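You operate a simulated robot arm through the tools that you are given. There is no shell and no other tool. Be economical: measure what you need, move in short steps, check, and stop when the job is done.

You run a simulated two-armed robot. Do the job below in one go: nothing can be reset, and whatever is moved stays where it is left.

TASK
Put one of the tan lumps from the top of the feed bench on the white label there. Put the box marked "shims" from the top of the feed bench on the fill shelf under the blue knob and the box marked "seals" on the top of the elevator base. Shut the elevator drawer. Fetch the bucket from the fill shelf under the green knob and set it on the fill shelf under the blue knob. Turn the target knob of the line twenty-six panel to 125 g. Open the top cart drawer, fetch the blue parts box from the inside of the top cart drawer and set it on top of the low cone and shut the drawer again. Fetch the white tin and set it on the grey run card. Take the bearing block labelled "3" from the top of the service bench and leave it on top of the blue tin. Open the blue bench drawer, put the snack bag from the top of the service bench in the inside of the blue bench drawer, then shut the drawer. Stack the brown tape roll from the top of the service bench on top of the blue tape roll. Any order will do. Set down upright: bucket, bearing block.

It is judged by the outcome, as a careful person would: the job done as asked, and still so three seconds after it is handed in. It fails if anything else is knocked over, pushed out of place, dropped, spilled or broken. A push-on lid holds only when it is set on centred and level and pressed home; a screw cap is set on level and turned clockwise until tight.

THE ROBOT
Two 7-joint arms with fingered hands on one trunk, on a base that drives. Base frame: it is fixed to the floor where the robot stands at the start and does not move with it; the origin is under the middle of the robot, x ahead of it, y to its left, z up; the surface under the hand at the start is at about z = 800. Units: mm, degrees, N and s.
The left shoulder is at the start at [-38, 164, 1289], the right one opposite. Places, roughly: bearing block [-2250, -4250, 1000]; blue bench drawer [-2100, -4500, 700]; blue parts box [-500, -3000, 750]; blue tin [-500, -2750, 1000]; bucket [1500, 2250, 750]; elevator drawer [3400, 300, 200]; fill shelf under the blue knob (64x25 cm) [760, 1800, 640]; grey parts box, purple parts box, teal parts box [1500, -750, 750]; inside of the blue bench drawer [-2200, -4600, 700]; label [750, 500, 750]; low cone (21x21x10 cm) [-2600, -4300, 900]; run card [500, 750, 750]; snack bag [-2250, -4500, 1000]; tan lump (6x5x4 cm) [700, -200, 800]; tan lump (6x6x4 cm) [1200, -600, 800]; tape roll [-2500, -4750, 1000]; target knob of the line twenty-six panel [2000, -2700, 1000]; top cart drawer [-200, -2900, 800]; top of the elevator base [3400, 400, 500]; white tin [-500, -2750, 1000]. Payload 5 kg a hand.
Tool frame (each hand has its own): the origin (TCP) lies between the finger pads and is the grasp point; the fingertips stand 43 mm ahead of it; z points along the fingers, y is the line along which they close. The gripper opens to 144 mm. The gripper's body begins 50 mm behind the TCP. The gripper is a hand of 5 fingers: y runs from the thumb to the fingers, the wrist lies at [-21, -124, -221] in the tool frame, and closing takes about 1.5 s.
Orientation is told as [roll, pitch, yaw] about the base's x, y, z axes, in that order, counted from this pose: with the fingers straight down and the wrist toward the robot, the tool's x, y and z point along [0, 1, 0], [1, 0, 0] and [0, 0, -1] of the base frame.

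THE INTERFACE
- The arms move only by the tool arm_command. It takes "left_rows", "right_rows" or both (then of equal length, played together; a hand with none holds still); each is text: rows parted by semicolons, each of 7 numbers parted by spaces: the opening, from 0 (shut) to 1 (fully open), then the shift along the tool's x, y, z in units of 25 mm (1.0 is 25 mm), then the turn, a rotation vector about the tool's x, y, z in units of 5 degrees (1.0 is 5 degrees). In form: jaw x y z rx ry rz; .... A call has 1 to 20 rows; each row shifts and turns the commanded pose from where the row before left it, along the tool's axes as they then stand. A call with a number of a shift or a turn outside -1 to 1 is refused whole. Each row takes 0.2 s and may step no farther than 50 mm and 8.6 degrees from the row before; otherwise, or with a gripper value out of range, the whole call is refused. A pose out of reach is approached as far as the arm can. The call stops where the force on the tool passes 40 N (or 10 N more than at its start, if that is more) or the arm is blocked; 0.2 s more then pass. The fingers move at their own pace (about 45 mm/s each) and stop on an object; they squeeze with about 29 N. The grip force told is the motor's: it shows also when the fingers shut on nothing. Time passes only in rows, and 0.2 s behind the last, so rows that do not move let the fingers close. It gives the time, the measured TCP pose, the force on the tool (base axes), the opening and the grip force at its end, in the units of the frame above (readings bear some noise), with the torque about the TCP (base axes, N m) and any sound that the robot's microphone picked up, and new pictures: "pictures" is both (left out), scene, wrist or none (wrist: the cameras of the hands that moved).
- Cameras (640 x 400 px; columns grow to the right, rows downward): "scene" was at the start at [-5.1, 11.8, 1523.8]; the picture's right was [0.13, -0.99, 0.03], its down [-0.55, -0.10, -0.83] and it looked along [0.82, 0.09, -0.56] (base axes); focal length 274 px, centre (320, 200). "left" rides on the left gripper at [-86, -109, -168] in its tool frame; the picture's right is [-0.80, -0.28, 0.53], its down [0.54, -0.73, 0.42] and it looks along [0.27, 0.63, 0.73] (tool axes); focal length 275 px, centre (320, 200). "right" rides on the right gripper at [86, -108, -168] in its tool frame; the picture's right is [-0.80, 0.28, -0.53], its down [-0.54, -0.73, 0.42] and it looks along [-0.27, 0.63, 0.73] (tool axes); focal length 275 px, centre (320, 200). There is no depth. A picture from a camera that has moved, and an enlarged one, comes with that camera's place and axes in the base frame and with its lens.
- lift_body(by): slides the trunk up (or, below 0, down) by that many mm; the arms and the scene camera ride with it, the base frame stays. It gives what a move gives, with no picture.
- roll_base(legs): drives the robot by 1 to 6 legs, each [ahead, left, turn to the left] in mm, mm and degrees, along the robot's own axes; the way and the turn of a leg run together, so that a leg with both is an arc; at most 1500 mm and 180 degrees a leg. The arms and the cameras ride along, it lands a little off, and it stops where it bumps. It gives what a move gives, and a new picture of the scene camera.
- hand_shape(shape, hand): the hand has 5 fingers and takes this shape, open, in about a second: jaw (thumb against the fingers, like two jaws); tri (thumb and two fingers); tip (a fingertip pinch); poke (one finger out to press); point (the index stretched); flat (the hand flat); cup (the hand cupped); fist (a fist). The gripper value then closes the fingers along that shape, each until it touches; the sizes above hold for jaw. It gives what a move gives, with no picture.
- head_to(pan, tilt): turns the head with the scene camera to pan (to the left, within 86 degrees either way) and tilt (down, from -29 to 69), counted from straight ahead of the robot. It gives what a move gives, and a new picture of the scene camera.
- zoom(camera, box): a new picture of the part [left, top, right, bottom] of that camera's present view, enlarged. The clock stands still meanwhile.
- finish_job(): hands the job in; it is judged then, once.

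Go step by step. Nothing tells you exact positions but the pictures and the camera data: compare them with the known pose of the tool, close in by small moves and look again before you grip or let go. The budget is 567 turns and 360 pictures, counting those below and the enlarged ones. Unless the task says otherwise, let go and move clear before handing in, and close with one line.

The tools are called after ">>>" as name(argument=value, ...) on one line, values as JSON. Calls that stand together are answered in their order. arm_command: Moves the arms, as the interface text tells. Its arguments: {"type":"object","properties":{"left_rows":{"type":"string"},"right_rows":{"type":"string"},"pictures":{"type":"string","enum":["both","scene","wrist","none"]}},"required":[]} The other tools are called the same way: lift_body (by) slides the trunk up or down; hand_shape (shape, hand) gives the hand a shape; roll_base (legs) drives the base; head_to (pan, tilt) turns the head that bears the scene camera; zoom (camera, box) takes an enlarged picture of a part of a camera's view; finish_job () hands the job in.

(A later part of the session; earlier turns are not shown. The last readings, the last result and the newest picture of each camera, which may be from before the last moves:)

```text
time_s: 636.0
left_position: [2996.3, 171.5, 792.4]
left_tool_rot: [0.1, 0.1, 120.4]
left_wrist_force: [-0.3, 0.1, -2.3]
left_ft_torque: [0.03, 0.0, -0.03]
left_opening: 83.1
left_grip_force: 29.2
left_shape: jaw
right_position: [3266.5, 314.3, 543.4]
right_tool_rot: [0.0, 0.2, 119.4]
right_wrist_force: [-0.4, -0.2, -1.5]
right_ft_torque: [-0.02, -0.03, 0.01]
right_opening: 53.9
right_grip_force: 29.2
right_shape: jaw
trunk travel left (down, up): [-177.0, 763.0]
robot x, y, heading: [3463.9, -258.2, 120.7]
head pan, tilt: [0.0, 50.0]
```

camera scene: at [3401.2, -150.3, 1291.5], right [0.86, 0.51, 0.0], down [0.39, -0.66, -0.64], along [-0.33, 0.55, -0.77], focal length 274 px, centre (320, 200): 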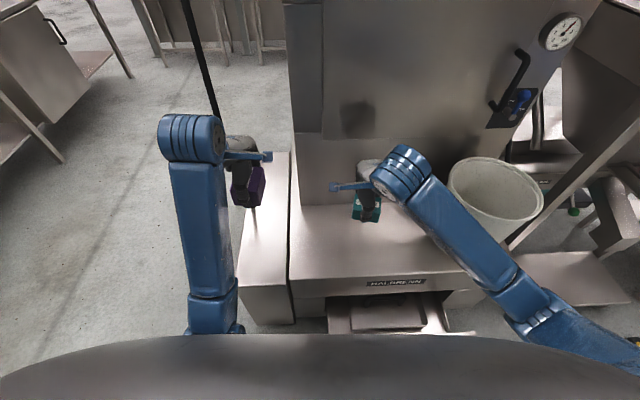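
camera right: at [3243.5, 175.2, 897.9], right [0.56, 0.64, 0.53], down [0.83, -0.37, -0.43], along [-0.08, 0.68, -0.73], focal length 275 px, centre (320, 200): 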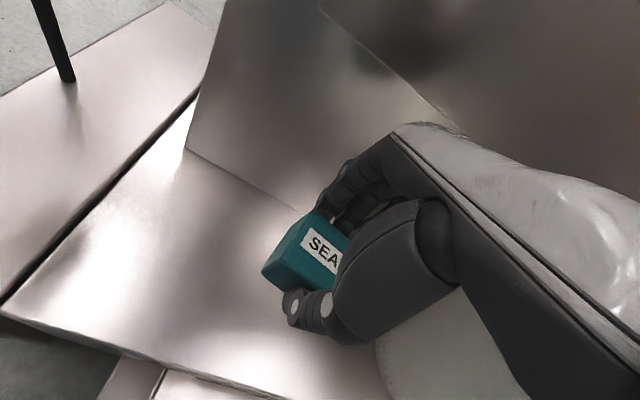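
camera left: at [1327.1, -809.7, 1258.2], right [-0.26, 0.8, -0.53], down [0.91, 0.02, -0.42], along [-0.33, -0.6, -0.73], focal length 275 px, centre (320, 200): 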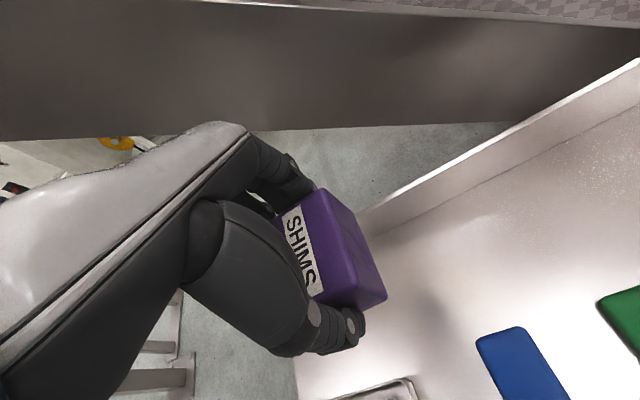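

No contact yet. I look once.

>>> arm_command(right_rows="0 0 0 0.3 0 0 0;0 0 0 0.2 0 0 0;0 0 0 0 0 0 0", pictures="wrist")

```text
time_s: 636.8
left_position: [2995.6, 171.3, 793.3]
left_tool_rot: [0.2, 0.0, 120.3]
left_wrist_force: [-0.3, -0.6, -1.7]
left_ft_torque: [0.0, 0.0, -0.03]
left_opening: 83.1
left_grip_force: 29.4
left_shape: jaw
right_position: [3266.6, 314.0, 532.2]
right_tool_rot: [0.0, 0.1, 119.4]
right_wrist_force: [-0.5, 0.4, -1.7]
right_ft_torque: [-0.02, 0.03, -0.03]
right_opening: 53.8
right_grip_force: 28.9
right_shape: jaw
trunk travel left (down, up): [-177.0, 763.0]
robot x, y, heading: [3462.3, -262.5, 120.7]
head pan, tilt: [0.0, 50.0]
camera right: at [3243.9, 178.0, 699.7], right [0.55, 0.64, 0.53], down [0.83, -0.37, -0.42], along [-0.07, 0.68, -0.73], focal length 275 px, centre (320, 200)
```

right: 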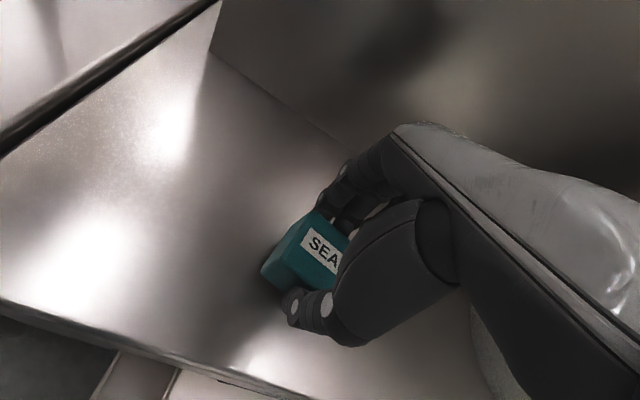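

Close to the surface. I go on down in 5 mm steps.

>>> arm_command(right_rows="0 0 0 0.2 0 0 0;0 0 0 0 0 0 0", pictures="none")

>>> arm_command(right_rows="0 0 0 0.2 0 0 0;0 0 0 0 0 0 0", pictures="none")

>>> arm_command(right_rows="0 0 0 0.2 0 0 0;0 0 0 0 0 0 0", pictures="none")

```text
time_s: 637.4
left_position: [2997.0, 172.3, 792.6]
left_tool_rot: [0.0, 0.0, 120.3]
left_wrist_force: [-0.2, -0.2, -2.2]
left_ft_torque: [-0.01, 0.0, -0.01]
left_opening: 83.1
left_grip_force: 29.1
left_shape: jaw
right_position: [3266.4, 314.7, 527.6]
right_tool_rot: [0.0, 0.0, 119.4]
right_wrist_force: [0.0, -0.2, -1.4]
right_ft_torque: [0.0, 0.0, 0.01]
right_opening: 54.0
right_grip_force: 29.0
right_shape: jaw
trunk travel left (down, up): [-177.0, 763.0]
robot x, y, heading: [3465.1, -264.7, 120.6]
head pan, tilt: [0.0, 50.0]
```

```text
time_s: 638.0
left_position: [2997.3, 171.9, 792.1]
left_tool_rot: [0.1, -0.1, 120.4]
left_wrist_force: [-0.1, -0.4, -1.7]
left_ft_torque: [0.01, -0.02, -0.02]
left_opening: 82.7
left_grip_force: 28.6
left_shape: jaw
right_position: [3266.0, 313.7, 522.5]
right_tool_rot: [0.1, 0.1, 119.4]
right_wrist_force: [-0.3, -0.5, -2.8]
right_ft_torque: [-0.01, 0.03, 0.02]
right_opening: 53.7
right_grip_force: 28.8
right_shape: jaw
trunk travel left (down, up): [-177.0, 763.0]
robot x, y, heading: [3463.4, -260.5, 120.8]
head pan, tilt: [0.0, 50.0]
```

```text
time_s: 638.6
left_position: [2996.9, 173.0, 791.9]
left_tool_rot: [0.1, 0.0, 120.4]
left_wrist_force: [0.0, 0.1, -1.4]
left_ft_torque: [0.02, 0.02, -0.01]
left_opening: 83.4
left_grip_force: 29.0
left_shape: jaw
right_position: [3265.0, 313.5, 518.4]
right_tool_rot: [0.0, 0.0, 119.4]
right_wrist_force: [-0.3, 0.5, -1.6]
right_ft_torque: [0.02, 0.01, -0.02]
right_opening: 53.7
right_grip_force: 29.0
right_shape: jaw
trunk travel left (down, up): [-177.0, 763.0]
robot x, y, heading: [3464.7, -258.0, 120.6]
head pan, tilt: [0.0, 50.0]
```

Continuing down.

>>> arm_command(right_rows="0 0 0 0.15 0 0 0;0 0 0 0.15 0 0 0;0 0 0 0 0 0 0", pictures="none")

>>> arm_command(right_rows="0 0 0 0.15 0 0 0;0 0 0 0.15 0 0 0;0 0 0 0 0 0 0", pictures="none")

>>> arm_command(right_rows="0 0 0 0.15 0 0 0;0 0 0 0.15 0 0 0;0 0 0 0 0 0 0", pictures="none")

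```text
time_s: 639.4
left_position: [2996.8, 170.7, 794.9]
left_tool_rot: [0.0, -0.1, 120.4]
left_wrist_force: [-0.3, 0.9, -3.3]
left_ft_torque: [0.04, 0.03, -0.02]
left_opening: 82.8
left_grip_force: 28.5
left_shape: jaw
right_position: [3266.3, 314.5, 514.5]
right_tool_rot: [0.1, -0.3, 119.4]
right_wrist_force: [0.5, -4.6, 34.5]
right_ft_torque: [-0.17, -0.12, -0.02]
right_opening: 56.3
right_grip_force: 28.4
right_shape: jaw
trunk travel left (down, up): [-177.0, 763.0]
robot x, y, heading: [3467.5, -262.2, 120.7]
head pan, tilt: [0.0, 50.0]
```

```text
time_s: 640.2
left_position: [2997.4, 170.0, 793.6]
left_tool_rot: [0.1, -0.1, 120.4]
left_wrist_force: [0.1, 0.1, -1.5]
left_ft_torque: [0.01, 0.03, 0.0]
left_opening: 83.0
left_grip_force: 29.2
left_shape: jaw
right_position: [3267.5, 314.8, 504.0]
right_tool_rot: [-0.1, -0.1, 119.4]
right_wrist_force: [1.2, 1.3, 28.8]
right_ft_torque: [0.02, -0.12, -0.04]
right_opening: 57.0
right_grip_force: 29.2
right_shape: jaw
trunk travel left (down, up): [-177.0, 763.0]
robot x, y, heading: [3462.6, -263.5, 120.4]
head pan, tilt: [0.0, 50.0]
```

```text
time_s: 640.6
left_position: [2996.8, 171.0, 791.9]
left_tool_rot: [0.0, 0.0, 120.4]
left_wrist_force: [-0.1, 0.0, -2.5]
left_ft_torque: [-0.03, -0.02, -0.01]
left_opening: 83.1
left_grip_force: 28.9
left_shape: jaw
right_position: [3266.6, 315.5, 505.6]
right_tool_rot: [0.0, -0.4, 119.4]
right_wrist_force: [4.9, -6.2, 21.0]
right_ft_torque: [-0.38, -0.27, -0.02]
right_opening: 56.0
right_grip_force: 29.2
right_shape: jaw
trunk travel left (down, up): [-177.0, 763.0]
robot x, y, heading: [3464.0, -261.2, 120.4]
head pan, tilt: [0.0, 50.0]
stopped in row 1 (right hand): the force on the tool passed its limit at 43 N (the readings are from after the stop); the commanded pose is now the measured one
```

Set down. I open and lift the right hand away.

>>> arm_command(right_rows="0 0 0 -0.2 0 0 0;0.5 0 0 0 0 0 0;0.6 0 0 0 0 0 0;0.6 0 0 0 0 0 0;0.6 0 0 0 0 0 0;0.6 0 0 -0.6 0 0 0;0.6 0 0 -1 0 0 0;0.6 0 0 -1 0 0 0;0.6 0 0 -1 0 0 0;0.6 0 -0.4 -1 0 0 0;0.6 0 -0.8 -1 0 0 0;0.6 0 -1 -0.5 0 0 0;0.6 0 -1 0 0 0 0;0.6 0 -1 0 0 0 0", pictures="both")

```text
time_s: 643.6
left_position: [2997.1, 171.5, 792.6]
left_tool_rot: [0.2, -0.1, 120.4]
left_wrist_force: [-0.5, -0.3, -2.1]
left_ft_torque: [0.05, -0.03, -0.01]
left_opening: 83.0
left_grip_force: 29.2
left_shape: jaw
right_position: [3318.3, 223.6, 660.8]
right_tool_rot: [0.1, -0.2, 119.4]
right_wrist_force: [-0.1, -0.8, 0.1]
right_ft_torque: [-0.01, -0.02, -0.01]
right_opening: 86.3
right_grip_force: 0.0
right_shape: jaw
trunk travel left (down, up): [-177.0, 763.0]
robot x, y, heading: [3469.0, -257.4, 120.8]
head pan, tilt: [0.0, 50.0]
camera scene: at [3401.4, -151.0, 1291.7], right [0.86, 0.51, 0.0], down [0.39, -0.66, -0.64], along [-0.33, 0.55, -0.77], focal length 274 px, centre (320, 200)
camera right: at [3296.0, 86.9, 827.4], right [0.56, 0.64, 0.53], down [0.83, -0.37, -0.43], along [-0.08, 0.68, -0.73], focal length 275 px, centre (320, 200)
```

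scene: 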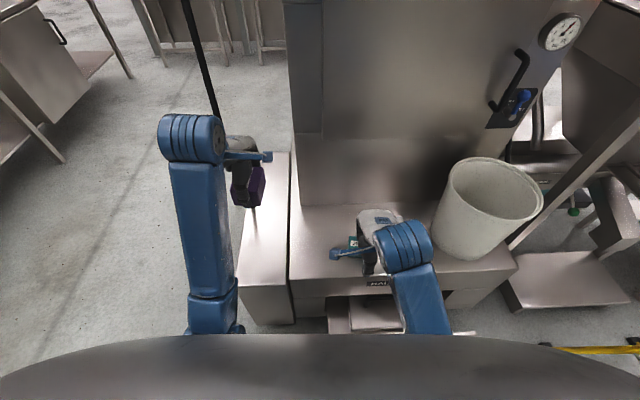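
right: 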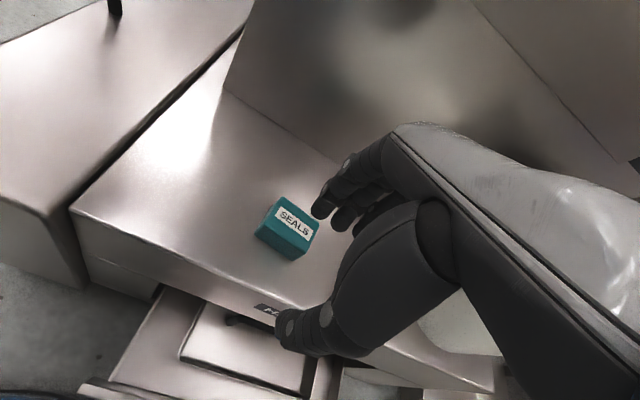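

SEALS stands on the base top. To see the open drawer I back off 400 mm.

>>> roll_base(legs=[[-400, 0, 0]])

```text
time_s: 646.1
left_position: [3205.4, -176.8, 793.2]
left_tool_rot: [0.2, 0.1, 120.2]
left_wrist_force: [-0.3, -0.5, -1.5]
left_ft_torque: [0.05, -0.02, 0.03]
left_opening: 83.1
left_grip_force: 28.7
left_shape: jaw
right_position: [3526.7, -126.6, 659.2]
right_tool_rot: [0.0, -0.2, 119.1]
right_wrist_force: [0.7, 0.0, -0.5]
right_ft_torque: [0.05, 0.01, 0.0]
right_opening: 86.0
right_grip_force: 0.0
right_shape: jaw
trunk travel left (down, up): [-177.0, 763.0]
robot x, y, heading: [3671.9, -612.3, 120.5]
head pan, tilt: [0.0, 50.0]
camera scene: at [3607.9, -501.4, 1291.7], right [0.86, 0.5, 0.0], down [0.39, -0.66, -0.64], along [-0.32, 0.56, -0.77], focal length 274 px, centre (320, 200)
```

scene: 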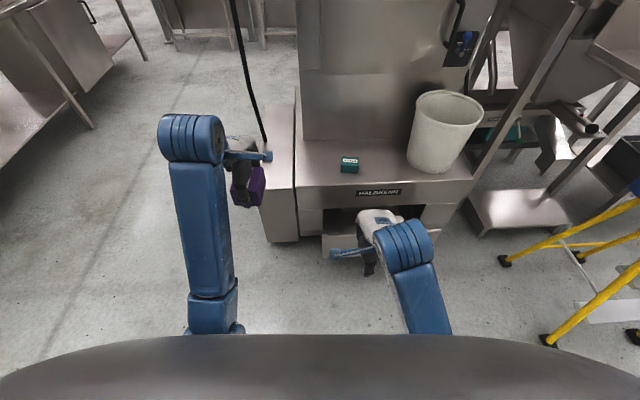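

I zoom on the drawer.

>>> zoom(camera="scene", box=[280, 170, 480, 320])

```text
2.67 times, centred on (380, 245) of scene
camera zoom: at [3607.9, -501.4, 1291.7], right [0.86, 0.5, 0.0], down [0.39, -0.66, -0.64], along [-0.32, 0.56, -0.77], focal length 731 px, centre (160, 80)
```

zoom: 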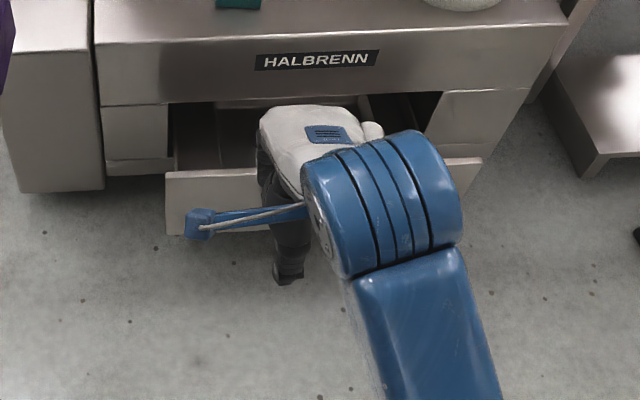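

The drawer panel's centre is about (3510, 210), open by some 130 mm. I lower the trunk and bring the closed right hand low in front of it.

>>> lift_body(by=-160)

>>> arm_command(right_rows="0 -0.6 0.3 1 0 0 0;0 -0.6 0.3 1 0 0 0;0 -0.6 0.3 1 0 0 0;0 -0.6 0.3 1 0 0 0;0 -0.6 0.3 1 0 0 0;0 -0.6 0.3 1 0 0 0;0 -0.6 0.3 1 0 0 0;0 -0.6 0.3 1 0 0 0;0 -0.6 0.3 1 0 0 0;0 -0.6 0.3 0.6 0 0 0", pictures="wrist")

```text
time_s: 647.9
left_position: [3204.3, -176.5, 632.2]
left_tool_rot: [0.1, 0.0, 120.2]
left_wrist_force: [-0.2, 0.4, -2.4]
left_ft_torque: [-0.01, -0.02, 0.03]
left_opening: 82.9
left_grip_force: 29.2
left_shape: jaw
right_position: [3526.6, -125.1, 499.2]
right_tool_rot: [0.1, -0.2, 119.1]
right_wrist_force: [-0.3, -0.9, -0.2]
right_ft_torque: [-0.02, -0.03, 0.02]
right_opening: 86.0
right_grip_force: 0.1
right_shape: jaw
trunk travel left (down, up): [-17.0, 923.0]
robot x, y, heading: [3672.1, -613.5, 120.2]
head pan, tilt: [0.0, 50.0]
```

```text
time_s: 650.1
left_position: [3205.2, -175.8, 632.8]
left_tool_rot: [0.1, 0.0, 120.0]
left_wrist_force: [0.2, -0.4, -2.4]
left_ft_torque: [0.02, -0.01, 0.0]
left_opening: 83.1
left_grip_force: 28.7
left_shape: jaw
right_position: [3619.3, 17.7, 260.1]
right_tool_rot: [0.1, -0.1, 119.1]
right_wrist_force: [0.1, 0.6, -0.7]
right_ft_torque: [-0.02, 0.01, 0.0]
right_opening: 0.0
right_grip_force: 29.0
right_shape: jaw
trunk travel left (down, up): [-17.0, 923.0]
robot x, y, heading: [3672.8, -610.7, 120.3]
head pan, tilt: [0.0, 50.0]
camera right: at [3596.1, -120.1, 427.2], right [0.56, 0.64, 0.53], down [0.83, -0.37, -0.43], along [-0.07, 0.68, -0.73], focal length 275 px, centre (320, 200)
```

right: 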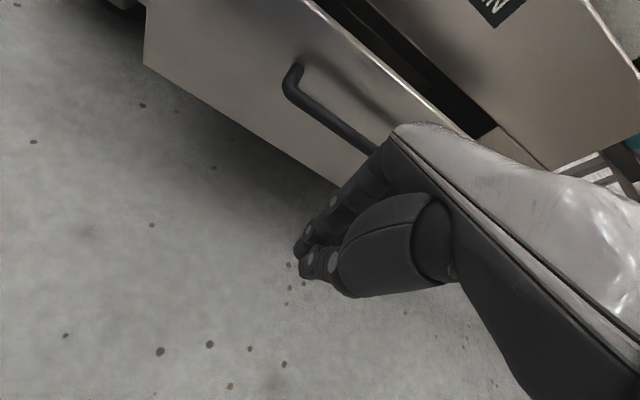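

The panel and its handle are just ahead. I push forward with the arm.

>>> arm_command(right_rows="0 0 1 0 0 0 0;0 0 1 0 0 0 0;0 0 1 0 0 0 0;0 0 1 0 0 0 0;0 0 1 0 0 0 0;0 0 1 0 0 0 0;0 0 1 0 0 0 0;0 0 1 0 0 0 0;0 0 1 0 0 0 0;0 0 1 0 0 0 0", pictures="wrist")

```text
time_s: 652.3
left_position: [3205.9, -176.9, 634.5]
left_tool_rot: [0.2, 0.0, 120.1]
left_wrist_force: [0.2, 0.2, -1.8]
left_ft_torque: [0.05, 0.0, -0.03]
left_opening: 83.2
left_grip_force: 29.1
left_shape: jaw
right_position: [3499.1, 231.3, 257.8]
right_tool_rot: [0.1, -0.1, 119.1]
right_wrist_force: [6.2, -14.3, 8.4]
right_ft_torque: [0.35, 0.07, -0.21]
right_opening: 0.1
right_grip_force: 29.1
right_shape: jaw
trunk travel left (down, up): [-17.0, 923.0]
robot x, y, heading: [3669.6, -612.0, 120.1]
head pan, tilt: [0.0, 50.0]
camera right: at [3475.8, 93.6, 425.3], right [0.56, 0.63, 0.53], down [0.83, -0.37, -0.43], along [-0.07, 0.68, -0.73], focal length 275 px, centre (320, 200)
```

right: 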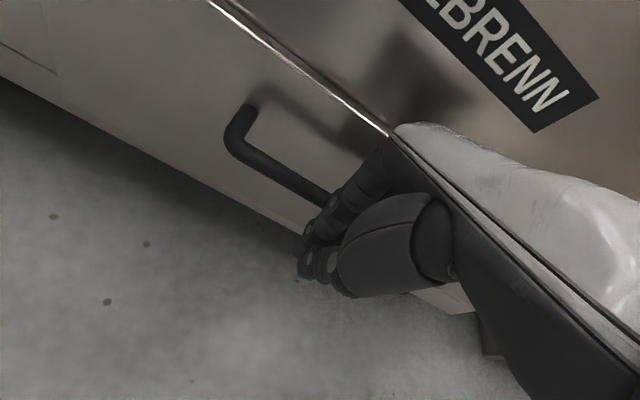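

Nearly shut. I push the last bit until it stops.

>>> arm_command(right_rows="0 0 0.5 0 0 0 0;0 0 0.5 0 0 0 0;0 0 0.5 0 0 0 0;0 0 0.5 0 0 0 0", pictures="wrist")

```text
time_s: 652.8
left_position: [3206.0, -178.8, 634.8]
left_tool_rot: [0.1, 0.0, 120.1]
left_wrist_force: [-1.0, 0.3, -2.3]
left_ft_torque: [0.03, -0.02, -0.03]
left_opening: 83.2
left_grip_force: 28.8
left_shape: jaw
right_position: [3495.2, 241.0, 258.2]
right_tool_rot: [0.1, 0.2, 119.2]
right_wrist_force: [11.0, -26.7, 21.0]
right_ft_torque: [0.6, -0.09, -0.45]
right_opening: 0.0
right_grip_force: 28.6
right_shape: jaw
trunk travel left (down, up): [-17.0, 923.0]
robot x, y, heading: [3671.9, -614.2, 119.9]
head pan, tilt: [0.0, 50.0]
stopped in row 2 (right hand): the force on the tool passed its limit at 58 N (the readings are from after the stop); the commanded pose is now the measured one
camera right: at [3471.2, 105.1, 426.1], right [0.56, 0.64, 0.53], down [0.83, -0.37, -0.42], along [-0.07, 0.68, -0.73], focal length 275 px, centre (320, 200)
```

right: 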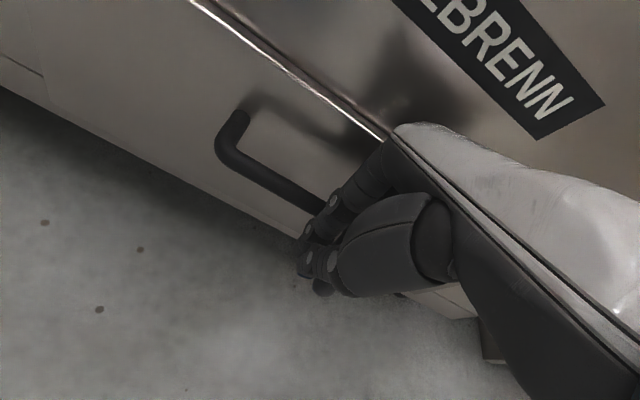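

It stopped firmly. I withdraw the hand and check that the panel is flush.

>>> arm_command(right_rows="0 0 -1 0 0 0 0;0 0 -1 0 0 0 0;0 0 -1 0 0 0 0;0 0 -1 0 0 0 0;0 0 -1 0 0 0 0;0 0 -1 0 0 0 0;0 -0.6 -1 -0.5 0 0 0;0 -0.6 -1 -1 0 0 0;0 -0.6 -1 -1 0 0 0;0 -0.6 0 -1 0 0 0;0 -0.6 0 -1 0 0 0;0 0 0 -1 0 0 0;0 0 0 -1 0 0 0;0 0 0 -1 0 0 0", pictures="none")

>>> zoom(camera="scene", box=[260, 130, 500, 290])

```text
time_s: 655.8
left_position: [3204.2, -175.1, 631.8]
left_tool_rot: [0.1, 0.1, 120.1]
left_wrist_force: [0.6, 0.0, -2.3]
left_ft_torque: [0.0, -0.01, 0.02]
left_opening: 83.2
left_grip_force: 28.7
left_shape: jaw
right_position: [3668.5, 84.3, 445.1]
right_tool_rot: [0.0, 0.3, 119.1]
right_wrist_force: [0.3, 0.4, 0.0]
right_ft_torque: [0.03, -0.01, -0.04]
right_opening: 0.0
right_grip_force: 28.5
right_shape: jaw
trunk travel left (down, up): [-17.0, 923.0]
robot x, y, heading: [3670.2, -618.1, 120.3]
head pan, tilt: [0.0, 50.0]
```

```text
2.50 times, centred on (380, 210) of scene
camera zoom: at [3607.8, -501.1, 1131.5], right [0.86, 0.5, 0.0], down [0.39, -0.66, -0.64], along [-0.32, 0.56, -0.77], focal length 685 px, centre (170, 175)
```

zoom: 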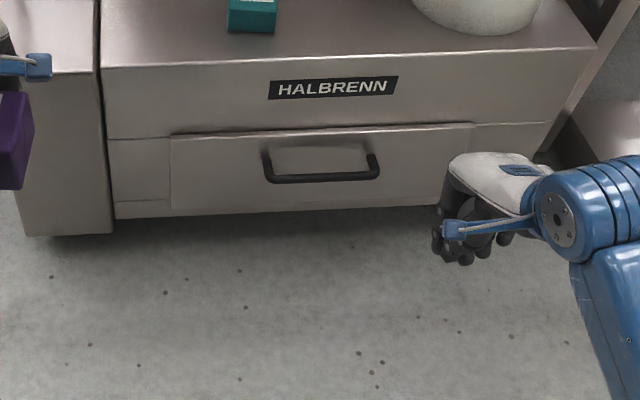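

The elevator drawer is shut flush. I raise the trunk, tuck the right hand and carry SHIMS to the fill shelf.

>>> lift_body(by=300)

>>> arm_command(right_rows="0 0.3 -1 -0.5 0 0 0;0 0.3 -1 -0.5 0 0 0;0 0.3 -1 -0.5 0 0 0;0 0.3 -1 -0.5 0 0 0;0 0.3 -1 -0.5 0 0 0;0 0.3 -1 -0.5 0 0 0;0 0.3 -0.5 -0.5 0 0 0", pictures="none")

>>> roll_base(legs=[[0, 250, 0], [836, 848, 0], [893, -58, 0], [820, -10, 0]])

```text
time_s: 658.8
left_position: [3204.4, -176.6, 932.7]
left_tool_rot: [0.1, 0.1, 120.1]
left_wrist_force: [-1.2, 1.8, -2.0]
left_ft_torque: [0.02, -0.01, 0.01]
left_opening: 83.2
left_grip_force: 29.0
left_shape: jaw
right_position: [3669.5, 84.7, 743.7]
right_tool_rot: [0.1, 0.3, 119.1]
right_wrist_force: [0.0, -0.1, 0.4]
right_ft_torque: [0.03, 0.02, -0.03]
right_opening: 0.1
right_grip_force: 28.6
right_shape: jaw
trunk travel left (down, up): [-317.0, 623.0]
robot x, y, heading: [3668.7, -613.2, 120.2]
head pan, tilt: [0.0, 50.0]
```

```text
time_s: 660.4
left_position: [3203.5, -176.5, 932.7]
left_tool_rot: [0.1, 0.0, 120.1]
left_wrist_force: [-0.5, 0.5, -2.3]
left_ft_torque: [0.03, -0.02, -0.02]
left_opening: 82.9
left_grip_force: 28.3
left_shape: jaw
right_position: [3691.9, -44.6, 812.2]
right_tool_rot: [0.0, 0.4, 119.2]
right_wrist_force: [-0.2, -0.1, -0.4]
right_ft_torque: [-0.01, 0.0, 0.0]
right_opening: 0.3
right_grip_force: 28.8
right_shape: jaw
right hand out of reach, approached as far as the arm can: row 6, 7
trunk travel left (down, up): [-317.0, 623.0]
robot x, y, heading: [3670.5, -614.2, 120.2]
head pan, tilt: [0.0, 50.0]
```

```text
time_s: 662.2
left_position: [3011.1, -288.1, 930.6]
left_tool_rot: [0.1, 0.2, 120.6]
left_wrist_force: [-0.1, 0.6, -1.8]
left_ft_torque: [-0.02, -0.02, -0.04]
left_opening: 83.4
left_grip_force: 29.1
left_shape: jaw
right_position: [3497.4, -153.8, 811.1]
right_tool_rot: [0.1, 0.4, 119.5]
right_wrist_force: [-0.5, -0.2, 0.1]
right_ft_torque: [-0.02, -0.04, -0.01]
right_opening: 0.2
right_grip_force: 29.1
right_shape: jaw
trunk travel left (down, up): [-317.0, 623.0]
robot x, y, heading: [3481.7, -719.3, 120.5]
head pan, tilt: [0.0, 50.0]
stopped in leg 1: the robot was blocked; the commanded pose is now the measured one
camera scene: at [3416.3, -609.5, 1431.5], right [0.86, 0.51, 0.0], down [0.39, -0.66, -0.64], along [-0.33, 0.55, -0.77], focal length 274 px, centre (320, 200)
```

scene: 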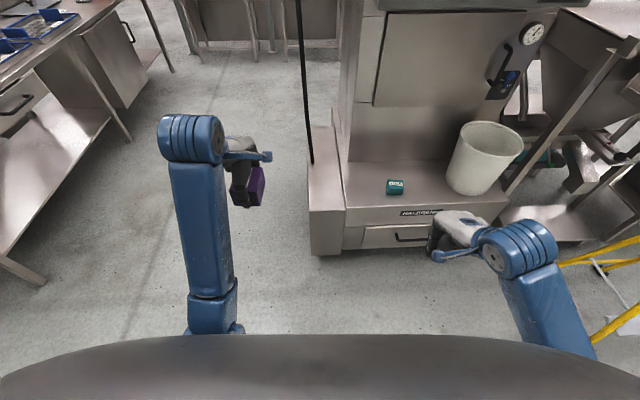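

A table stands to the left. I step forward first and then go west along a diagonal.

>>> roll_base(legs=[[200, 0, 0], [632, 882, 0], [893, -58, 0], [820, -10, 0]])

```text
time_s: 677.2
left_position: [999.8, 1470.2, 933.4]
left_tool_rot: [0.3, 0.1, 120.3]
left_wrist_force: [0.2, 0.6, -1.7]
left_ft_torque: [-0.01, 0.0, -0.05]
left_opening: 83.0
left_grip_force: 29.0
left_shape: jaw
right_position: [1488.3, 1602.7, 811.1]
right_tool_rot: [0.2, 0.3, 119.3]
right_wrist_force: [-0.5, 0.3, -0.1]
right_ft_torque: [0.03, 0.04, -0.01]
right_opening: 0.0
right_grip_force: 28.9
right_shape: jaw
trunk travel left (down, up): [-317.0, 623.0]
robot x, y, heading: [1466.7, 1033.6, 120.3]
head pan, tilt: [0.0, 50.0]
camera scene: at [1404.5, 1147.0, 1431.5], right [0.86, 0.5, 0.0], down [0.39, -0.66, -0.64], along [-0.32, 0.55, -0.77], focal length 274 px, centre (320, 200)
```

scene: 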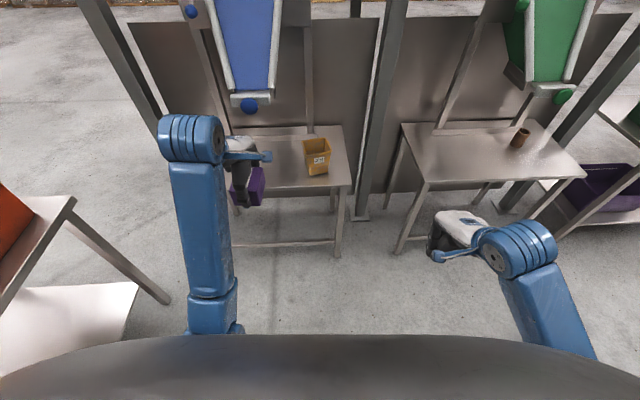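

I am in front of the shelf. I lower the trunk so that SHIMS comes in low under the chute, then drive forward.

>>> lift_body(by=-215)

>>> roll_base(legs=[[0, -40, 0], [290, 0, 0]])

>>> arm_command(left_rows="0 0 0 0 0 0 0", pictures="wrist")

```text
time_s: 679.5
left_position: [1000.8, 1468.9, 717.9]
left_tool_rot: [0.2, 0.1, 120.4]
left_wrist_force: [0.9, -0.5, -1.9]
left_ft_torque: [-0.01, 0.02, 0.02]
left_opening: 83.0
left_grip_force: 28.6
left_shape: jaw
right_position: [1486.6, 1600.9, 597.5]
right_tool_rot: [0.1, 0.3, 119.3]
right_wrist_force: [1.1, -0.5, 1.0]
right_ft_torque: [-0.02, 0.02, -0.02]
right_opening: 0.1
right_grip_force: 29.1
right_shape: jaw
trunk travel left (down, up): [-102.0, 838.0]
robot x, y, heading: [1469.1, 1041.3, 120.3]
head pan, tilt: [0.0, 50.0]
```

```text
time_s: 682.0
left_position: [884.7, 1743.0, 716.6]
left_tool_rot: [0.1, 0.2, 120.3]
left_wrist_force: [-0.5, 0.4, -2.4]
left_ft_torque: [-0.01, -0.02, -0.04]
left_opening: 82.9
left_grip_force: 28.5
left_shape: jaw
right_position: [1373.0, 1875.0, 597.1]
right_tool_rot: [0.2, 0.5, 119.4]
right_wrist_force: [-0.3, -0.3, -1.1]
right_ft_torque: [-0.02, 0.01, -0.05]
right_opening: 0.0
right_grip_force: 28.7
right_shape: jaw
trunk travel left (down, up): [-102.0, 838.0]
robot x, y, heading: [1355.7, 1309.9, 120.6]
head pan, tilt: [0.0, 50.0]
camera scene: at [1290.2, 1419.9, 1216.4], right [0.86, 0.51, 0.0], down [0.39, -0.66, -0.64], along [-0.33, 0.55, -0.77], focal length 274 px, centre (320, 200)
```

scene: 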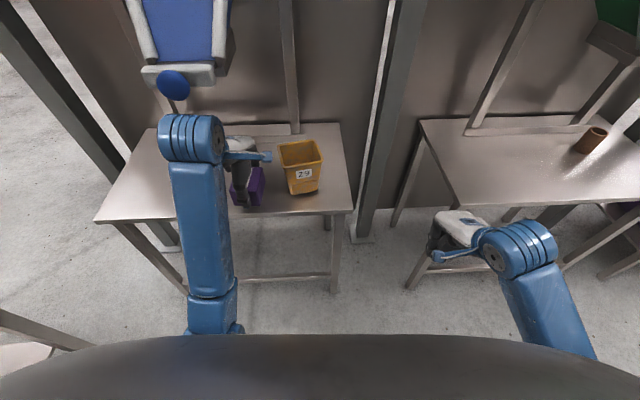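

```text
time_s: 682.4
left_position: [886.8, 1740.2, 716.9]
left_tool_rot: [0.2, 0.1, 120.5]
left_wrist_force: [-0.4, 0.3, -2.5]
left_ft_torque: [-0.01, -0.01, 0.0]
left_opening: 83.1
left_grip_force: 29.1
left_shape: jaw
right_position: [1372.0, 1875.2, 597.0]
right_tool_rot: [0.1, 0.3, 119.5]
right_wrist_force: [-0.5, 0.1, 0.5]
right_ft_torque: [-0.02, -0.02, 0.03]
right_opening: 0.0
right_grip_force: 28.7
right_shape: jaw
trunk travel left (down, up): [-102.0, 838.0]
robot x, y, heading: [1355.6, 1308.9, 120.5]
head pan, tilt: [0.0, 50.0]
camera left: at [1014.4, 1691.6, 884.3], right [0.83, 0.16, -0.54], down [-0.1, -0.9, -0.42], along [-0.55, 0.4, -0.73], focal length 275 px, centre (320, 200)
```

left: 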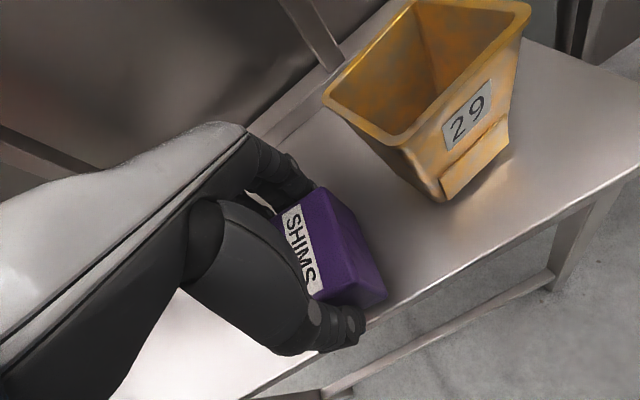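

SHIMS is over the shelf's front edge. I move it 45 mm further in and lower it.

>>> arm_command(left_rows="0 0.1 0.9 0 0 0 0;0 0.1 0.9 0 0 0 0;0 0 0 0.3 0 0 0;0 0 0 0 0 0 0", pictures="none")

>>> arm_command(left_rows="0 0 0 0.25 0 0 0;0 0 0 0 0 0 0", pictures="none")

>>> arm_command(left_rows="0 0 0 0.2 0 0 0;0 0 0 0 0 0 0", pictures="wrist")

```text
time_s: 683.4
left_position: [857.5, 1779.3, 710.7]
left_tool_rot: [0.2, 0.2, 120.3]
left_wrist_force: [0.5, -0.3, -2.8]
left_ft_torque: [-0.01, 0.02, -0.02]
left_opening: 83.1
left_grip_force: 28.5
left_shape: jaw
right_position: [1371.3, 1875.8, 597.5]
right_tool_rot: [0.1, 0.4, 119.4]
right_wrist_force: [-0.1, -0.2, -0.2]
right_ft_torque: [0.03, 0.03, 0.03]
right_opening: 0.0
right_grip_force: 29.3
right_shape: jaw
trunk travel left (down, up): [-102.0, 838.0]
robot x, y, heading: [1352.4, 1307.2, 120.3]
head pan, tilt: [0.0, 50.0]
```

```text
time_s: 684.0
left_position: [857.7, 1778.6, 704.4]
left_tool_rot: [0.2, 0.2, 120.4]
left_wrist_force: [-0.2, -0.1, -1.6]
left_ft_torque: [-0.01, 0.02, 0.02]
left_opening: 83.2
left_grip_force: 28.9
left_shape: jaw
right_position: [1372.4, 1874.3, 597.2]
right_tool_rot: [0.1, 0.4, 119.5]
right_wrist_force: [0.6, 0.1, 0.3]
right_ft_torque: [-0.03, 0.01, 0.01]
right_opening: 0.0
right_grip_force: 29.2
right_shape: jaw
trunk travel left (down, up): [-102.0, 838.0]
robot x, y, heading: [1352.6, 1305.8, 120.4]
head pan, tilt: [0.0, 50.0]
```

```text
time_s: 684.6
left_position: [858.2, 1776.2, 699.2]
left_tool_rot: [0.1, 0.1, 120.4]
left_wrist_force: [0.3, 0.3, -1.9]
left_ft_torque: [-0.01, -0.01, -0.03]
left_opening: 83.3
left_grip_force: 28.9
left_shape: jaw
right_position: [1372.3, 1876.4, 597.5]
right_tool_rot: [0.0, 0.3, 119.5]
right_wrist_force: [-0.7, -0.6, 0.2]
right_ft_torque: [-0.03, -0.01, 0.01]
right_opening: 0.0
right_grip_force: 28.9
right_shape: jaw
trunk travel left (down, up): [-102.0, 838.0]
robot x, y, heading: [1353.1, 1306.6, 120.7]
head pan, tilt: [0.0, 50.0]
camera left: at [987.3, 1727.8, 866.6], right [0.83, 0.16, -0.54], down [-0.1, -0.9, -0.42], along [-0.55, 0.4, -0.73], focal length 275 px, centre (320, 200)
```

left: 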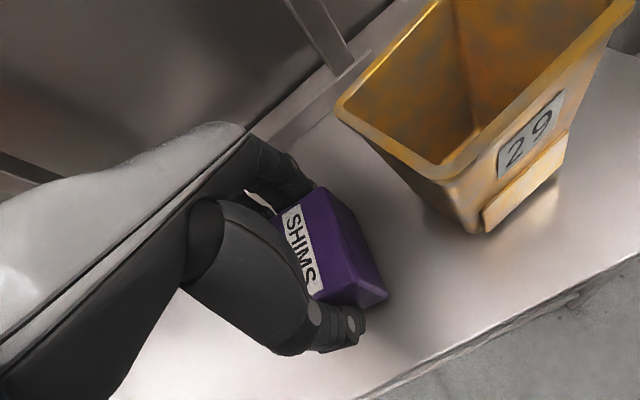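

Well inside the shelf now. I lower on to contact.

>>> arm_command(left_rows="0 0 0 0.2 0 0 0;0 0 0 0 0 0 0", pictures="none")

>>> arm_command(left_rows="0 0 0 0.2 0 0 0;0 0 0 0 0 0 0", pictures="none")

>>> arm_command(left_rows="0 0 0 0.2 0 0 0;0 0 0 0 0 0 0", pictures="none")

```text
time_s: 685.2
left_position: [858.5, 1778.2, 694.3]
left_tool_rot: [0.3, 0.1, 120.3]
left_wrist_force: [-1.2, 0.0, -0.2]
left_ft_torque: [0.05, 0.07, -0.03]
left_opening: 83.2
left_grip_force: 28.8
left_shape: jaw
right_position: [1371.7, 1874.7, 596.7]
right_tool_rot: [0.1, 0.3, 119.5]
right_wrist_force: [-0.3, -0.5, -0.4]
right_ft_torque: [0.01, 0.03, 0.01]
right_opening: 0.0
right_grip_force: 29.1
right_shape: jaw
trunk travel left (down, up): [-102.0, 838.0]
robot x, y, heading: [1355.9, 1309.3, 120.3]
head pan, tilt: [0.0, 50.0]
```

```text
time_s: 685.8
left_position: [860.0, 1776.1, 692.3]
left_tool_rot: [0.2, -0.4, 120.5]
left_wrist_force: [-2.9, 1.9, 30.9]
left_ft_torque: [0.09, 0.2, 0.04]
left_opening: 83.6
left_grip_force: 28.8
left_shape: jaw
right_position: [1371.9, 1873.9, 599.0]
right_tool_rot: [0.1, 0.1, 119.4]
right_wrist_force: [-0.3, -0.8, -0.5]
right_ft_torque: [-0.04, 0.03, -0.01]
right_opening: 0.0
right_grip_force: 29.8
right_shape: jaw
trunk travel left (down, up): [-102.0, 838.0]
robot x, y, heading: [1357.2, 1309.7, 120.6]
head pan, tilt: [0.0, 50.0]
```

```text
time_s: 686.1
left_position: [858.6, 1777.6, 692.7]
left_tool_rot: [0.0, -0.7, 120.5]
left_wrist_force: [2.4, -2.8, 23.0]
left_ft_torque: [-0.4, -0.23, 0.04]
left_opening: 83.6
left_grip_force: 28.9
left_shape: jaw
right_position: [1373.9, 1875.0, 597.7]
right_tool_rot: [0.1, 0.2, 119.4]
right_wrist_force: [-0.5, 0.8, -0.2]
right_ft_torque: [-0.01, 0.04, 0.0]
right_opening: 0.2
right_grip_force: 29.1
right_shape: jaw
trunk travel left (down, up): [-102.0, 838.0]
robot x, y, heading: [1352.5, 1308.3, 120.6]
head pan, tilt: [0.0, 50.0]
stopped in row 1 (left hand): the force on the tool passed its limit at 45 N (the readings are from after the stop); the commanded pose is now the measured one
```

Set. I open, lift 75 mm and back the base out.

>>> arm_command(left_rows="0 0 0 -0.15 0 0 0;0.6 0 0 0 0 0 0;0.78 0 0 0 0 0 0;0.78 0 0 0 0 0 0;0.78 0 0 0 0 0 0;0.78 0 0 -0.5 0 0 0;0.78 0 0 -0.8 0 0 0;0.78 0 0 -0.8 0 0 0;0.78 0 0 -0.8 0 0 0;0.78 0 0 0 0 0 0", pictures="none")

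>>> roll_base(legs=[[-320, 0, 0]])

```text
time_s: 688.5
left_position: [828.9, 1758.9, 762.2]
left_tool_rot: [3.9, -0.4, 122.3]
left_wrist_force: [-0.4, -0.5, 0.6]
left_ft_torque: [0.0, 0.01, 0.0]
left_opening: 112.3
left_grip_force: 0.0
left_shape: jaw
right_position: [1372.6, 1875.1, 598.4]
right_tool_rot: [0.1, 0.3, 119.4]
right_wrist_force: [0.5, -0.6, 0.1]
right_ft_torque: [0.01, 0.01, -0.02]
right_opening: 0.1
right_grip_force: 29.1
right_shape: jaw
trunk travel left (down, up): [-102.0, 838.0]
robot x, y, heading: [1354.3, 1307.8, 120.3]
head pan, tilt: [0.0, 50.0]
stopped in row 10 (left hand): the arm was blocked; the commanded pose is now the measured one
```

```text
time_s: 690.7
left_position: [990.8, 1482.1, 762.3]
left_tool_rot: [3.9, -0.3, 122.6]
left_wrist_force: [0.0, -0.6, -0.3]
left_ft_torque: [0.04, 0.04, -0.01]
left_opening: 112.1
left_grip_force: 0.1
left_shape: jaw
right_position: [1533.1, 1599.3, 598.5]
right_tool_rot: [0.1, 0.4, 119.6]
right_wrist_force: [1.1, -1.1, 0.7]
right_ft_torque: [0.02, -0.03, -0.02]
right_opening: 0.0
right_grip_force: 28.8
right_shape: jaw
trunk travel left (down, up): [-102.0, 838.0]
robot x, y, heading: [1514.0, 1028.1, 120.7]
head pan, tilt: [0.0, 50.0]
camera scene: at [1453.3, 1142.4, 1216.7], right [0.86, 0.51, 0.0], down [0.39, -0.66, -0.64], along [-0.33, 0.55, -0.77], focal length 274 px, centre (320, 200)
```

scene: 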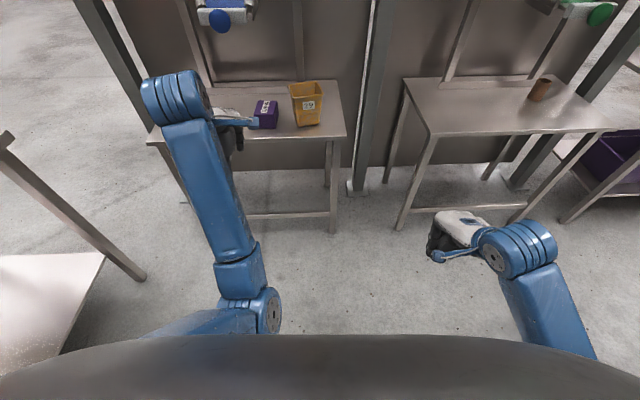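

SHIMS stands beside the bucket. Next the tan lump: I raise the trunk, level the hands, turn and drive to the bench's far side.

>>> lift_body(by=330)

>>> arm_command(left_rows="0.6 0 0 -0.5 0 -0.78 0;0.6 0 0 -0.5 0 0 0;0.6 0 0 -0.5 0 0 0;0.6 0 0 0 0 0 0;0.6 0 0 0 0 0 0;0.6 0 0 0 0 0 0;0.6 0 0 0 0 0 0;0.6 0 0 0 0 0 0", right_rows="0.3 0 0 -1 0 0 0;0.3 0 0 -1 0 0 0;0.3 0 0 -1 0 0 0;0.3 0 0 -1 0 0 0;0.3 0 0 -1 0 0 0;0.3 0 0 -1 0 0 0;0.3 0 0 -1 0 0 0;0.3 0 0 -1 0 0 0", pictures="none")

>>> roll_base(legs=[[0, 0, 92], [0, 443, 0], [371, 0, 0]])

```text
time_s: 693.9
left_position: [989.4, 1483.4, 1091.6]
left_tool_rot: [3.9, -0.3, 122.7]
left_wrist_force: [0.3, 0.6, -0.6]
left_ft_torque: [0.02, 0.03, -0.01]
left_opening: 112.0
left_grip_force: 0.1
left_shape: jaw
right_position: [1532.0, 1599.0, 927.7]
right_tool_rot: [0.1, 0.2, 119.6]
right_wrist_force: [0.3, -0.5, -0.5]
right_ft_torque: [-0.01, 0.03, -0.03]
right_opening: 0.0
right_grip_force: 29.1
right_shape: jaw
trunk travel left (down, up): [-432.0, 508.0]
robot x, y, heading: [1517.8, 1030.8, 120.5]
head pan, tilt: [0.0, 50.0]
```

```text
time_s: 694.7
left_position: [929.3, 1448.2, 1121.0]
left_tool_rot: [6.9, -1.1, 126.8]
left_wrist_force: [0.2, -0.1, 0.1]
left_ft_torque: [0.0, 0.02, -0.01]
left_opening: 86.7
left_grip_force: 0.1
left_shape: jaw
left hand out of reach, approached as far as the arm can: row 3
right_position: [1525.9, 1624.5, 975.4]
right_tool_rot: [0.1, 0.4, 119.7]
right_wrist_force: [0.7, 0.2, -0.3]
right_ft_torque: [0.0, 0.0, 0.0]
right_opening: 42.9
right_grip_force: 0.1
right_shape: jaw
right hand out of reach, approached as far as the arm can: row 1, 2, 3
trunk travel left (down, up): [-432.0, 508.0]
robot x, y, heading: [1512.6, 1033.0, 120.8]
head pan, tilt: [0.0, 50.0]
stopped in row 3 (left hand): the arm was blocked; the commanded pose is now the measured one
```

```text
time_s: 703.1
left_position: [996.7, -120.3, 1118.8]
left_tool_rot: [6.9, -0.9, -144.5]
left_wrist_force: [0.5, -0.7, 0.6]
left_ft_torque: [0.01, -0.04, 0.0]
left_opening: 86.8
left_grip_force: 0.1
left_shape: jaw
right_position: [835.2, 479.4, 975.4]
right_tool_rot: [0.2, 0.3, -151.6]
right_wrist_force: [-0.3, -0.7, 0.3]
right_ft_torque: [-0.02, 0.01, 0.0]
right_opening: 43.2
right_grip_force: 0.1
right_shape: jaw
trunk travel left (down, up): [-432.0, 508.0]
robot x, y, heading: [1425.3, 455.4, -150.9]
head pan, tilt: [0.0, 50.0]
camera scene: at [1316.6, 396.8, 1546.6], right [-0.49, 0.87, 0.0], down [0.67, 0.38, -0.64], along [-0.56, -0.32, -0.77], focal length 274 px, centre (320, 200)
```

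scene: 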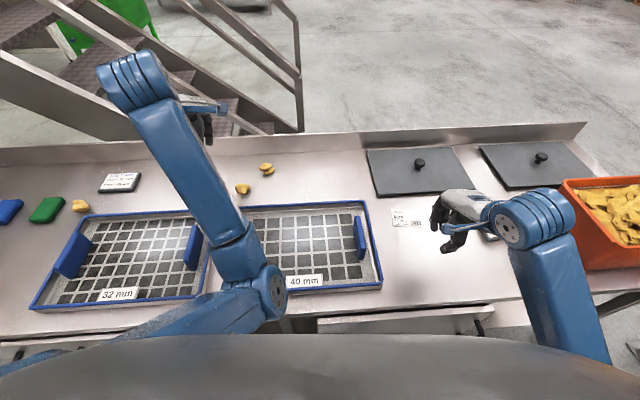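

Two lumps lie within left-hand reach. I level that hand and bring it over the single lump.

>>> arm_command(left_rows="0.6 -0.18 0.87 0.3 0 -0.7 0;0.6 -0.18 0.87 0.5 0 -0.7 0;0.6 -0.18 0.87 0.8 0.18 0 0;0.6 -0.18 0.87 0.8 0 0 0;0.6 -0.18 0.87 0.8 0 0 0;0.6 -0.18 0.87 0.8 0 0 0;0.6 0 0 0.5 0 0 0;0.6 0 0 0 0 0 0", pictures="wrist")

```text
time_s: 704.9
left_position: [872.4, -173.0, 1006.9]
left_tool_rot: [-0.1, -0.1, -144.5]
left_wrist_force: [-0.5, 0.2, 0.2]
left_ft_torque: [-0.02, -0.01, 0.01]
left_opening: 87.0
left_grip_force: 0.1
left_shape: jaw
right_position: [835.5, 479.1, 974.7]
right_tool_rot: [0.1, 0.4, -151.7]
right_wrist_force: [0.0, 0.4, -0.2]
right_ft_torque: [0.03, -0.02, 0.01]
right_opening: 43.1
right_grip_force: 0.0
right_shape: jaw
trunk travel left (down, up): [-432.0, 508.0]
robot x, y, heading: [1428.6, 455.9, -150.7]
head pan, tilt: [0.0, 50.0]
camera left: at [910.8, -40.0, 1174.3], right [-0.23, 0.81, -0.53], down [0.91, -0.02, -0.42], along [-0.36, -0.58, -0.73], focal length 275 px, centre (320, 200)
```

left: 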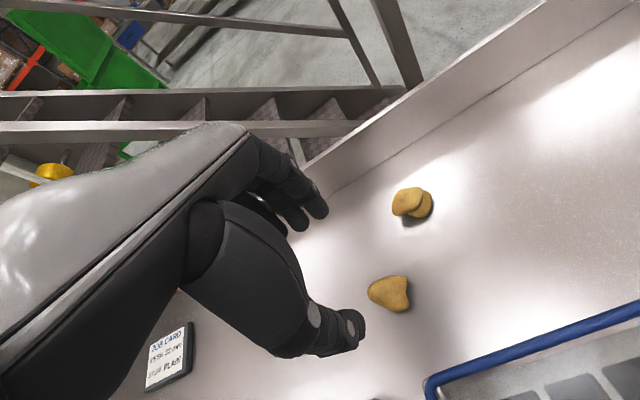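

The lump is exactly under the hand. I go down and grip it.

>>> arm_command(left_rows="0.6 0 0 1 0 0 0;0.6 0 0 1 0 0 0;0.6 0 0 1 0 0 0;0.6 0 0 1 0 0 0;0.6 0 0 1 0 0 0;0.6 0 0 1 0 0 0;0.6 0 0 0.25 0 0 0;0.6 0 0 0 0 0 0;0 0 0 0 0 0 0;0 0 0 0 0 0 0;0 0 0 0 0 0 0;0 0 0 0 0 0 0;0 0 0 0 0 0 0;0 0 0 0 0 0 0", pictures="wrist")

```text
time_s: 707.9
left_position: [875.7, -174.8, 851.6]
left_tool_rot: [-0.1, 0.1, -144.5]
left_wrist_force: [-0.1, 0.5, 0.4]
left_ft_torque: [0.03, 0.03, -0.02]
left_opening: 34.0
left_grip_force: 29.2
left_shape: jaw
right_position: [835.0, 479.4, 975.3]
right_tool_rot: [0.2, 0.4, -151.7]
right_wrist_force: [-0.6, 0.2, 0.4]
right_ft_torque: [0.0, 0.0, 0.02]
right_opening: 42.8
right_grip_force: 0.0
right_shape: jaw
trunk travel left (down, up): [-432.0, 508.0]
robot x, y, heading: [1428.6, 458.6, -150.7]
head pan, tilt: [0.0, 50.0]
camera left: at [913.1, -43.6, 1019.1], right [-0.23, 0.81, -0.53], down [0.91, -0.02, -0.42], along [-0.36, -0.58, -0.73], focal length 275 px, centre (320, 200)
```

left: 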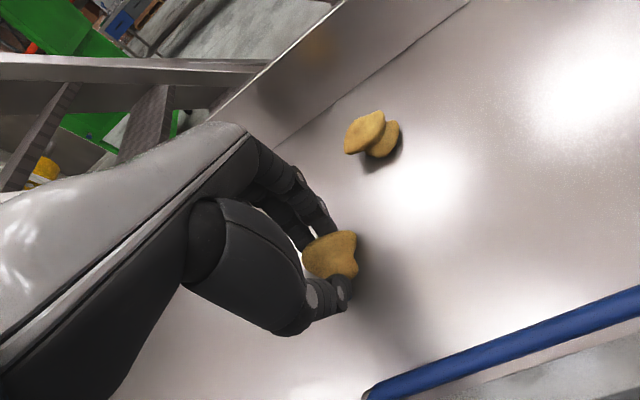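

The lump is held. I lift it, raise the trunk to clear the crisp bin, and shift right over the label.

>>> arm_command(left_rows="0 0 0 -1 0 0 0;0 0 0 -1 0 0 0;0 0 0 -1 0 0 0;0 0 0 -1 0 0 0;0 0 0 -1 0 0 0;0 0 0 -1 0 0 0;0 0 0 -1 0 0 0;0 0 0 -1 0 0 0", pictures="none")

>>> lift_body(by=220)

>>> roll_base(legs=[[-133, -568, 0]])

>>> arm_command(left_rows="0 0 0 1 0 0 0;0 0 0 1 0 0 0;0 0 0 1 0 0 0;0 0 0 1 0 0 0;0 0 0 1 0 0 0;0 0 0 0 0 0 0", pictures="wrist")

```text
time_s: 709.7
left_position: [874.5, -173.4, 1051.9]
left_tool_rot: [0.0, 0.0, -144.6]
left_wrist_force: [-0.3, -0.3, -0.5]
left_ft_torque: [0.0, -0.03, 0.0]
left_opening: 34.3
left_grip_force: 28.9
left_shape: jaw
right_position: [835.0, 480.5, 976.0]
right_tool_rot: [0.1, 0.4, -151.7]
right_wrist_force: [-0.4, 1.0, 0.3]
right_ft_torque: [-0.05, 0.02, 0.01]
right_opening: 42.9
right_grip_force: 0.1
right_shape: jaw
trunk travel left (down, up): [-432.0, 508.0]
robot x, y, heading: [1426.4, 458.7, -150.2]
head pan, tilt: [0.0, 50.0]
```

```text
time_s: 712.0
left_position: [875.2, -172.2, 1272.0]
left_tool_rot: [-0.1, 0.1, -144.4]
left_wrist_force: [0.3, 0.0, -1.4]
left_ft_torque: [-0.01, -0.01, 0.02]
left_opening: 34.3
left_grip_force: 28.7
left_shape: jaw
right_position: [835.6, 479.6, 1196.1]
right_tool_rot: [0.2, 0.5, -151.7]
right_wrist_force: [-0.8, 0.5, 0.3]
right_ft_torque: [-0.06, -0.03, -0.06]
right_opening: 43.1
right_grip_force: 0.0
right_shape: jaw
trunk travel left (down, up): [-652.0, 288.0]
robot x, y, heading: [1428.8, 461.7, -150.6]
head pan, tilt: [0.0, 50.0]
```

```text
time_s: 715.3
left_position: [720.3, 374.9, 1272.2]
left_tool_rot: [-0.1, 0.0, -144.0]
left_wrist_force: [0.0, 0.2, 0.2]
left_ft_torque: [0.03, -0.02, 0.02]
left_opening: 34.0
left_grip_force: 28.6
left_shape: jaw
right_position: [675.1, 1028.0, 1196.7]
right_tool_rot: [0.0, 0.4, -151.1]
right_wrist_force: [0.0, -0.1, 0.1]
right_ft_torque: [0.05, -0.02, -0.02]
right_opening: 42.9
right_grip_force: 0.0
right_shape: jaw
trunk travel left (down, up): [-652.0, 288.0]
robot x, y, heading: [1268.8, 1013.2, -150.4]
head pan, tilt: [0.0, 50.0]
camera scene: at [1157.0, 949.4, 1766.5], right [-0.5, 0.87, 0.0], down [0.66, 0.38, -0.64], along [-0.56, -0.32, -0.77], focal length 274 px, centre (320, 200)
```

scene: 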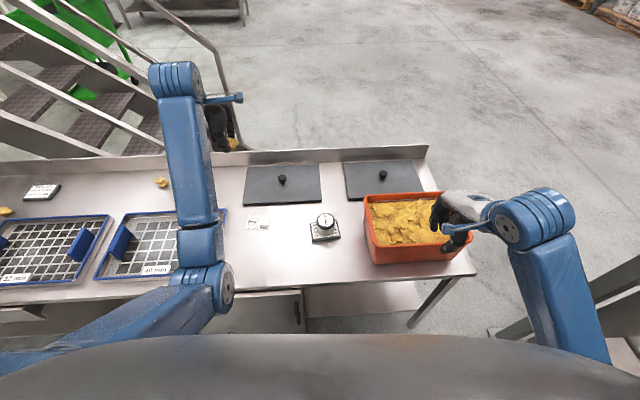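

```text
time_s: 716.7
left_position: [720.2, 376.2, 1147.3]
left_tool_rot: [-0.1, -0.1, -144.0]
left_wrist_force: [-0.6, 0.1, -0.4]
left_ft_torque: [0.03, -0.01, 0.04]
left_opening: 34.0
left_grip_force: 29.2
left_shape: jaw
right_position: [674.8, 1029.4, 1195.7]
right_tool_rot: [0.2, 0.4, -151.2]
right_wrist_force: [-0.3, 0.1, -0.3]
right_ft_torque: [-0.02, 0.04, 0.01]
right_opening: 43.1
right_grip_force: 0.1
right_shape: jaw
trunk travel left (down, up): [-652.0, 288.0]
robot x, y, heading: [1265.3, 1015.7, -150.1]
head pan, tilt: [0.0, 50.0]
camera left: at [756.7, 509.5, 1314.5], right [-0.24, 0.81, -0.53], down [0.91, -0.01, -0.42], along [-0.35, -0.58, -0.73], focal length 275 px, centre (320, 200)
```

left: 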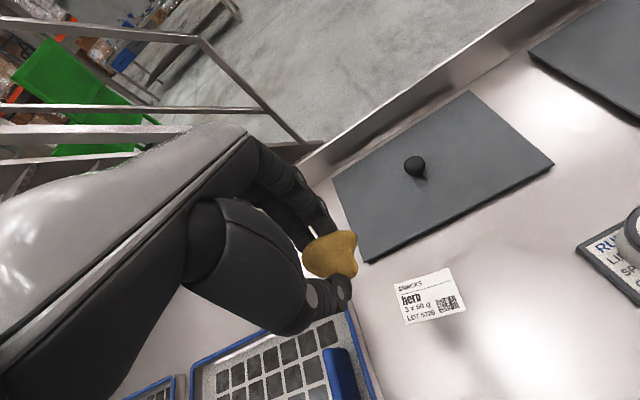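

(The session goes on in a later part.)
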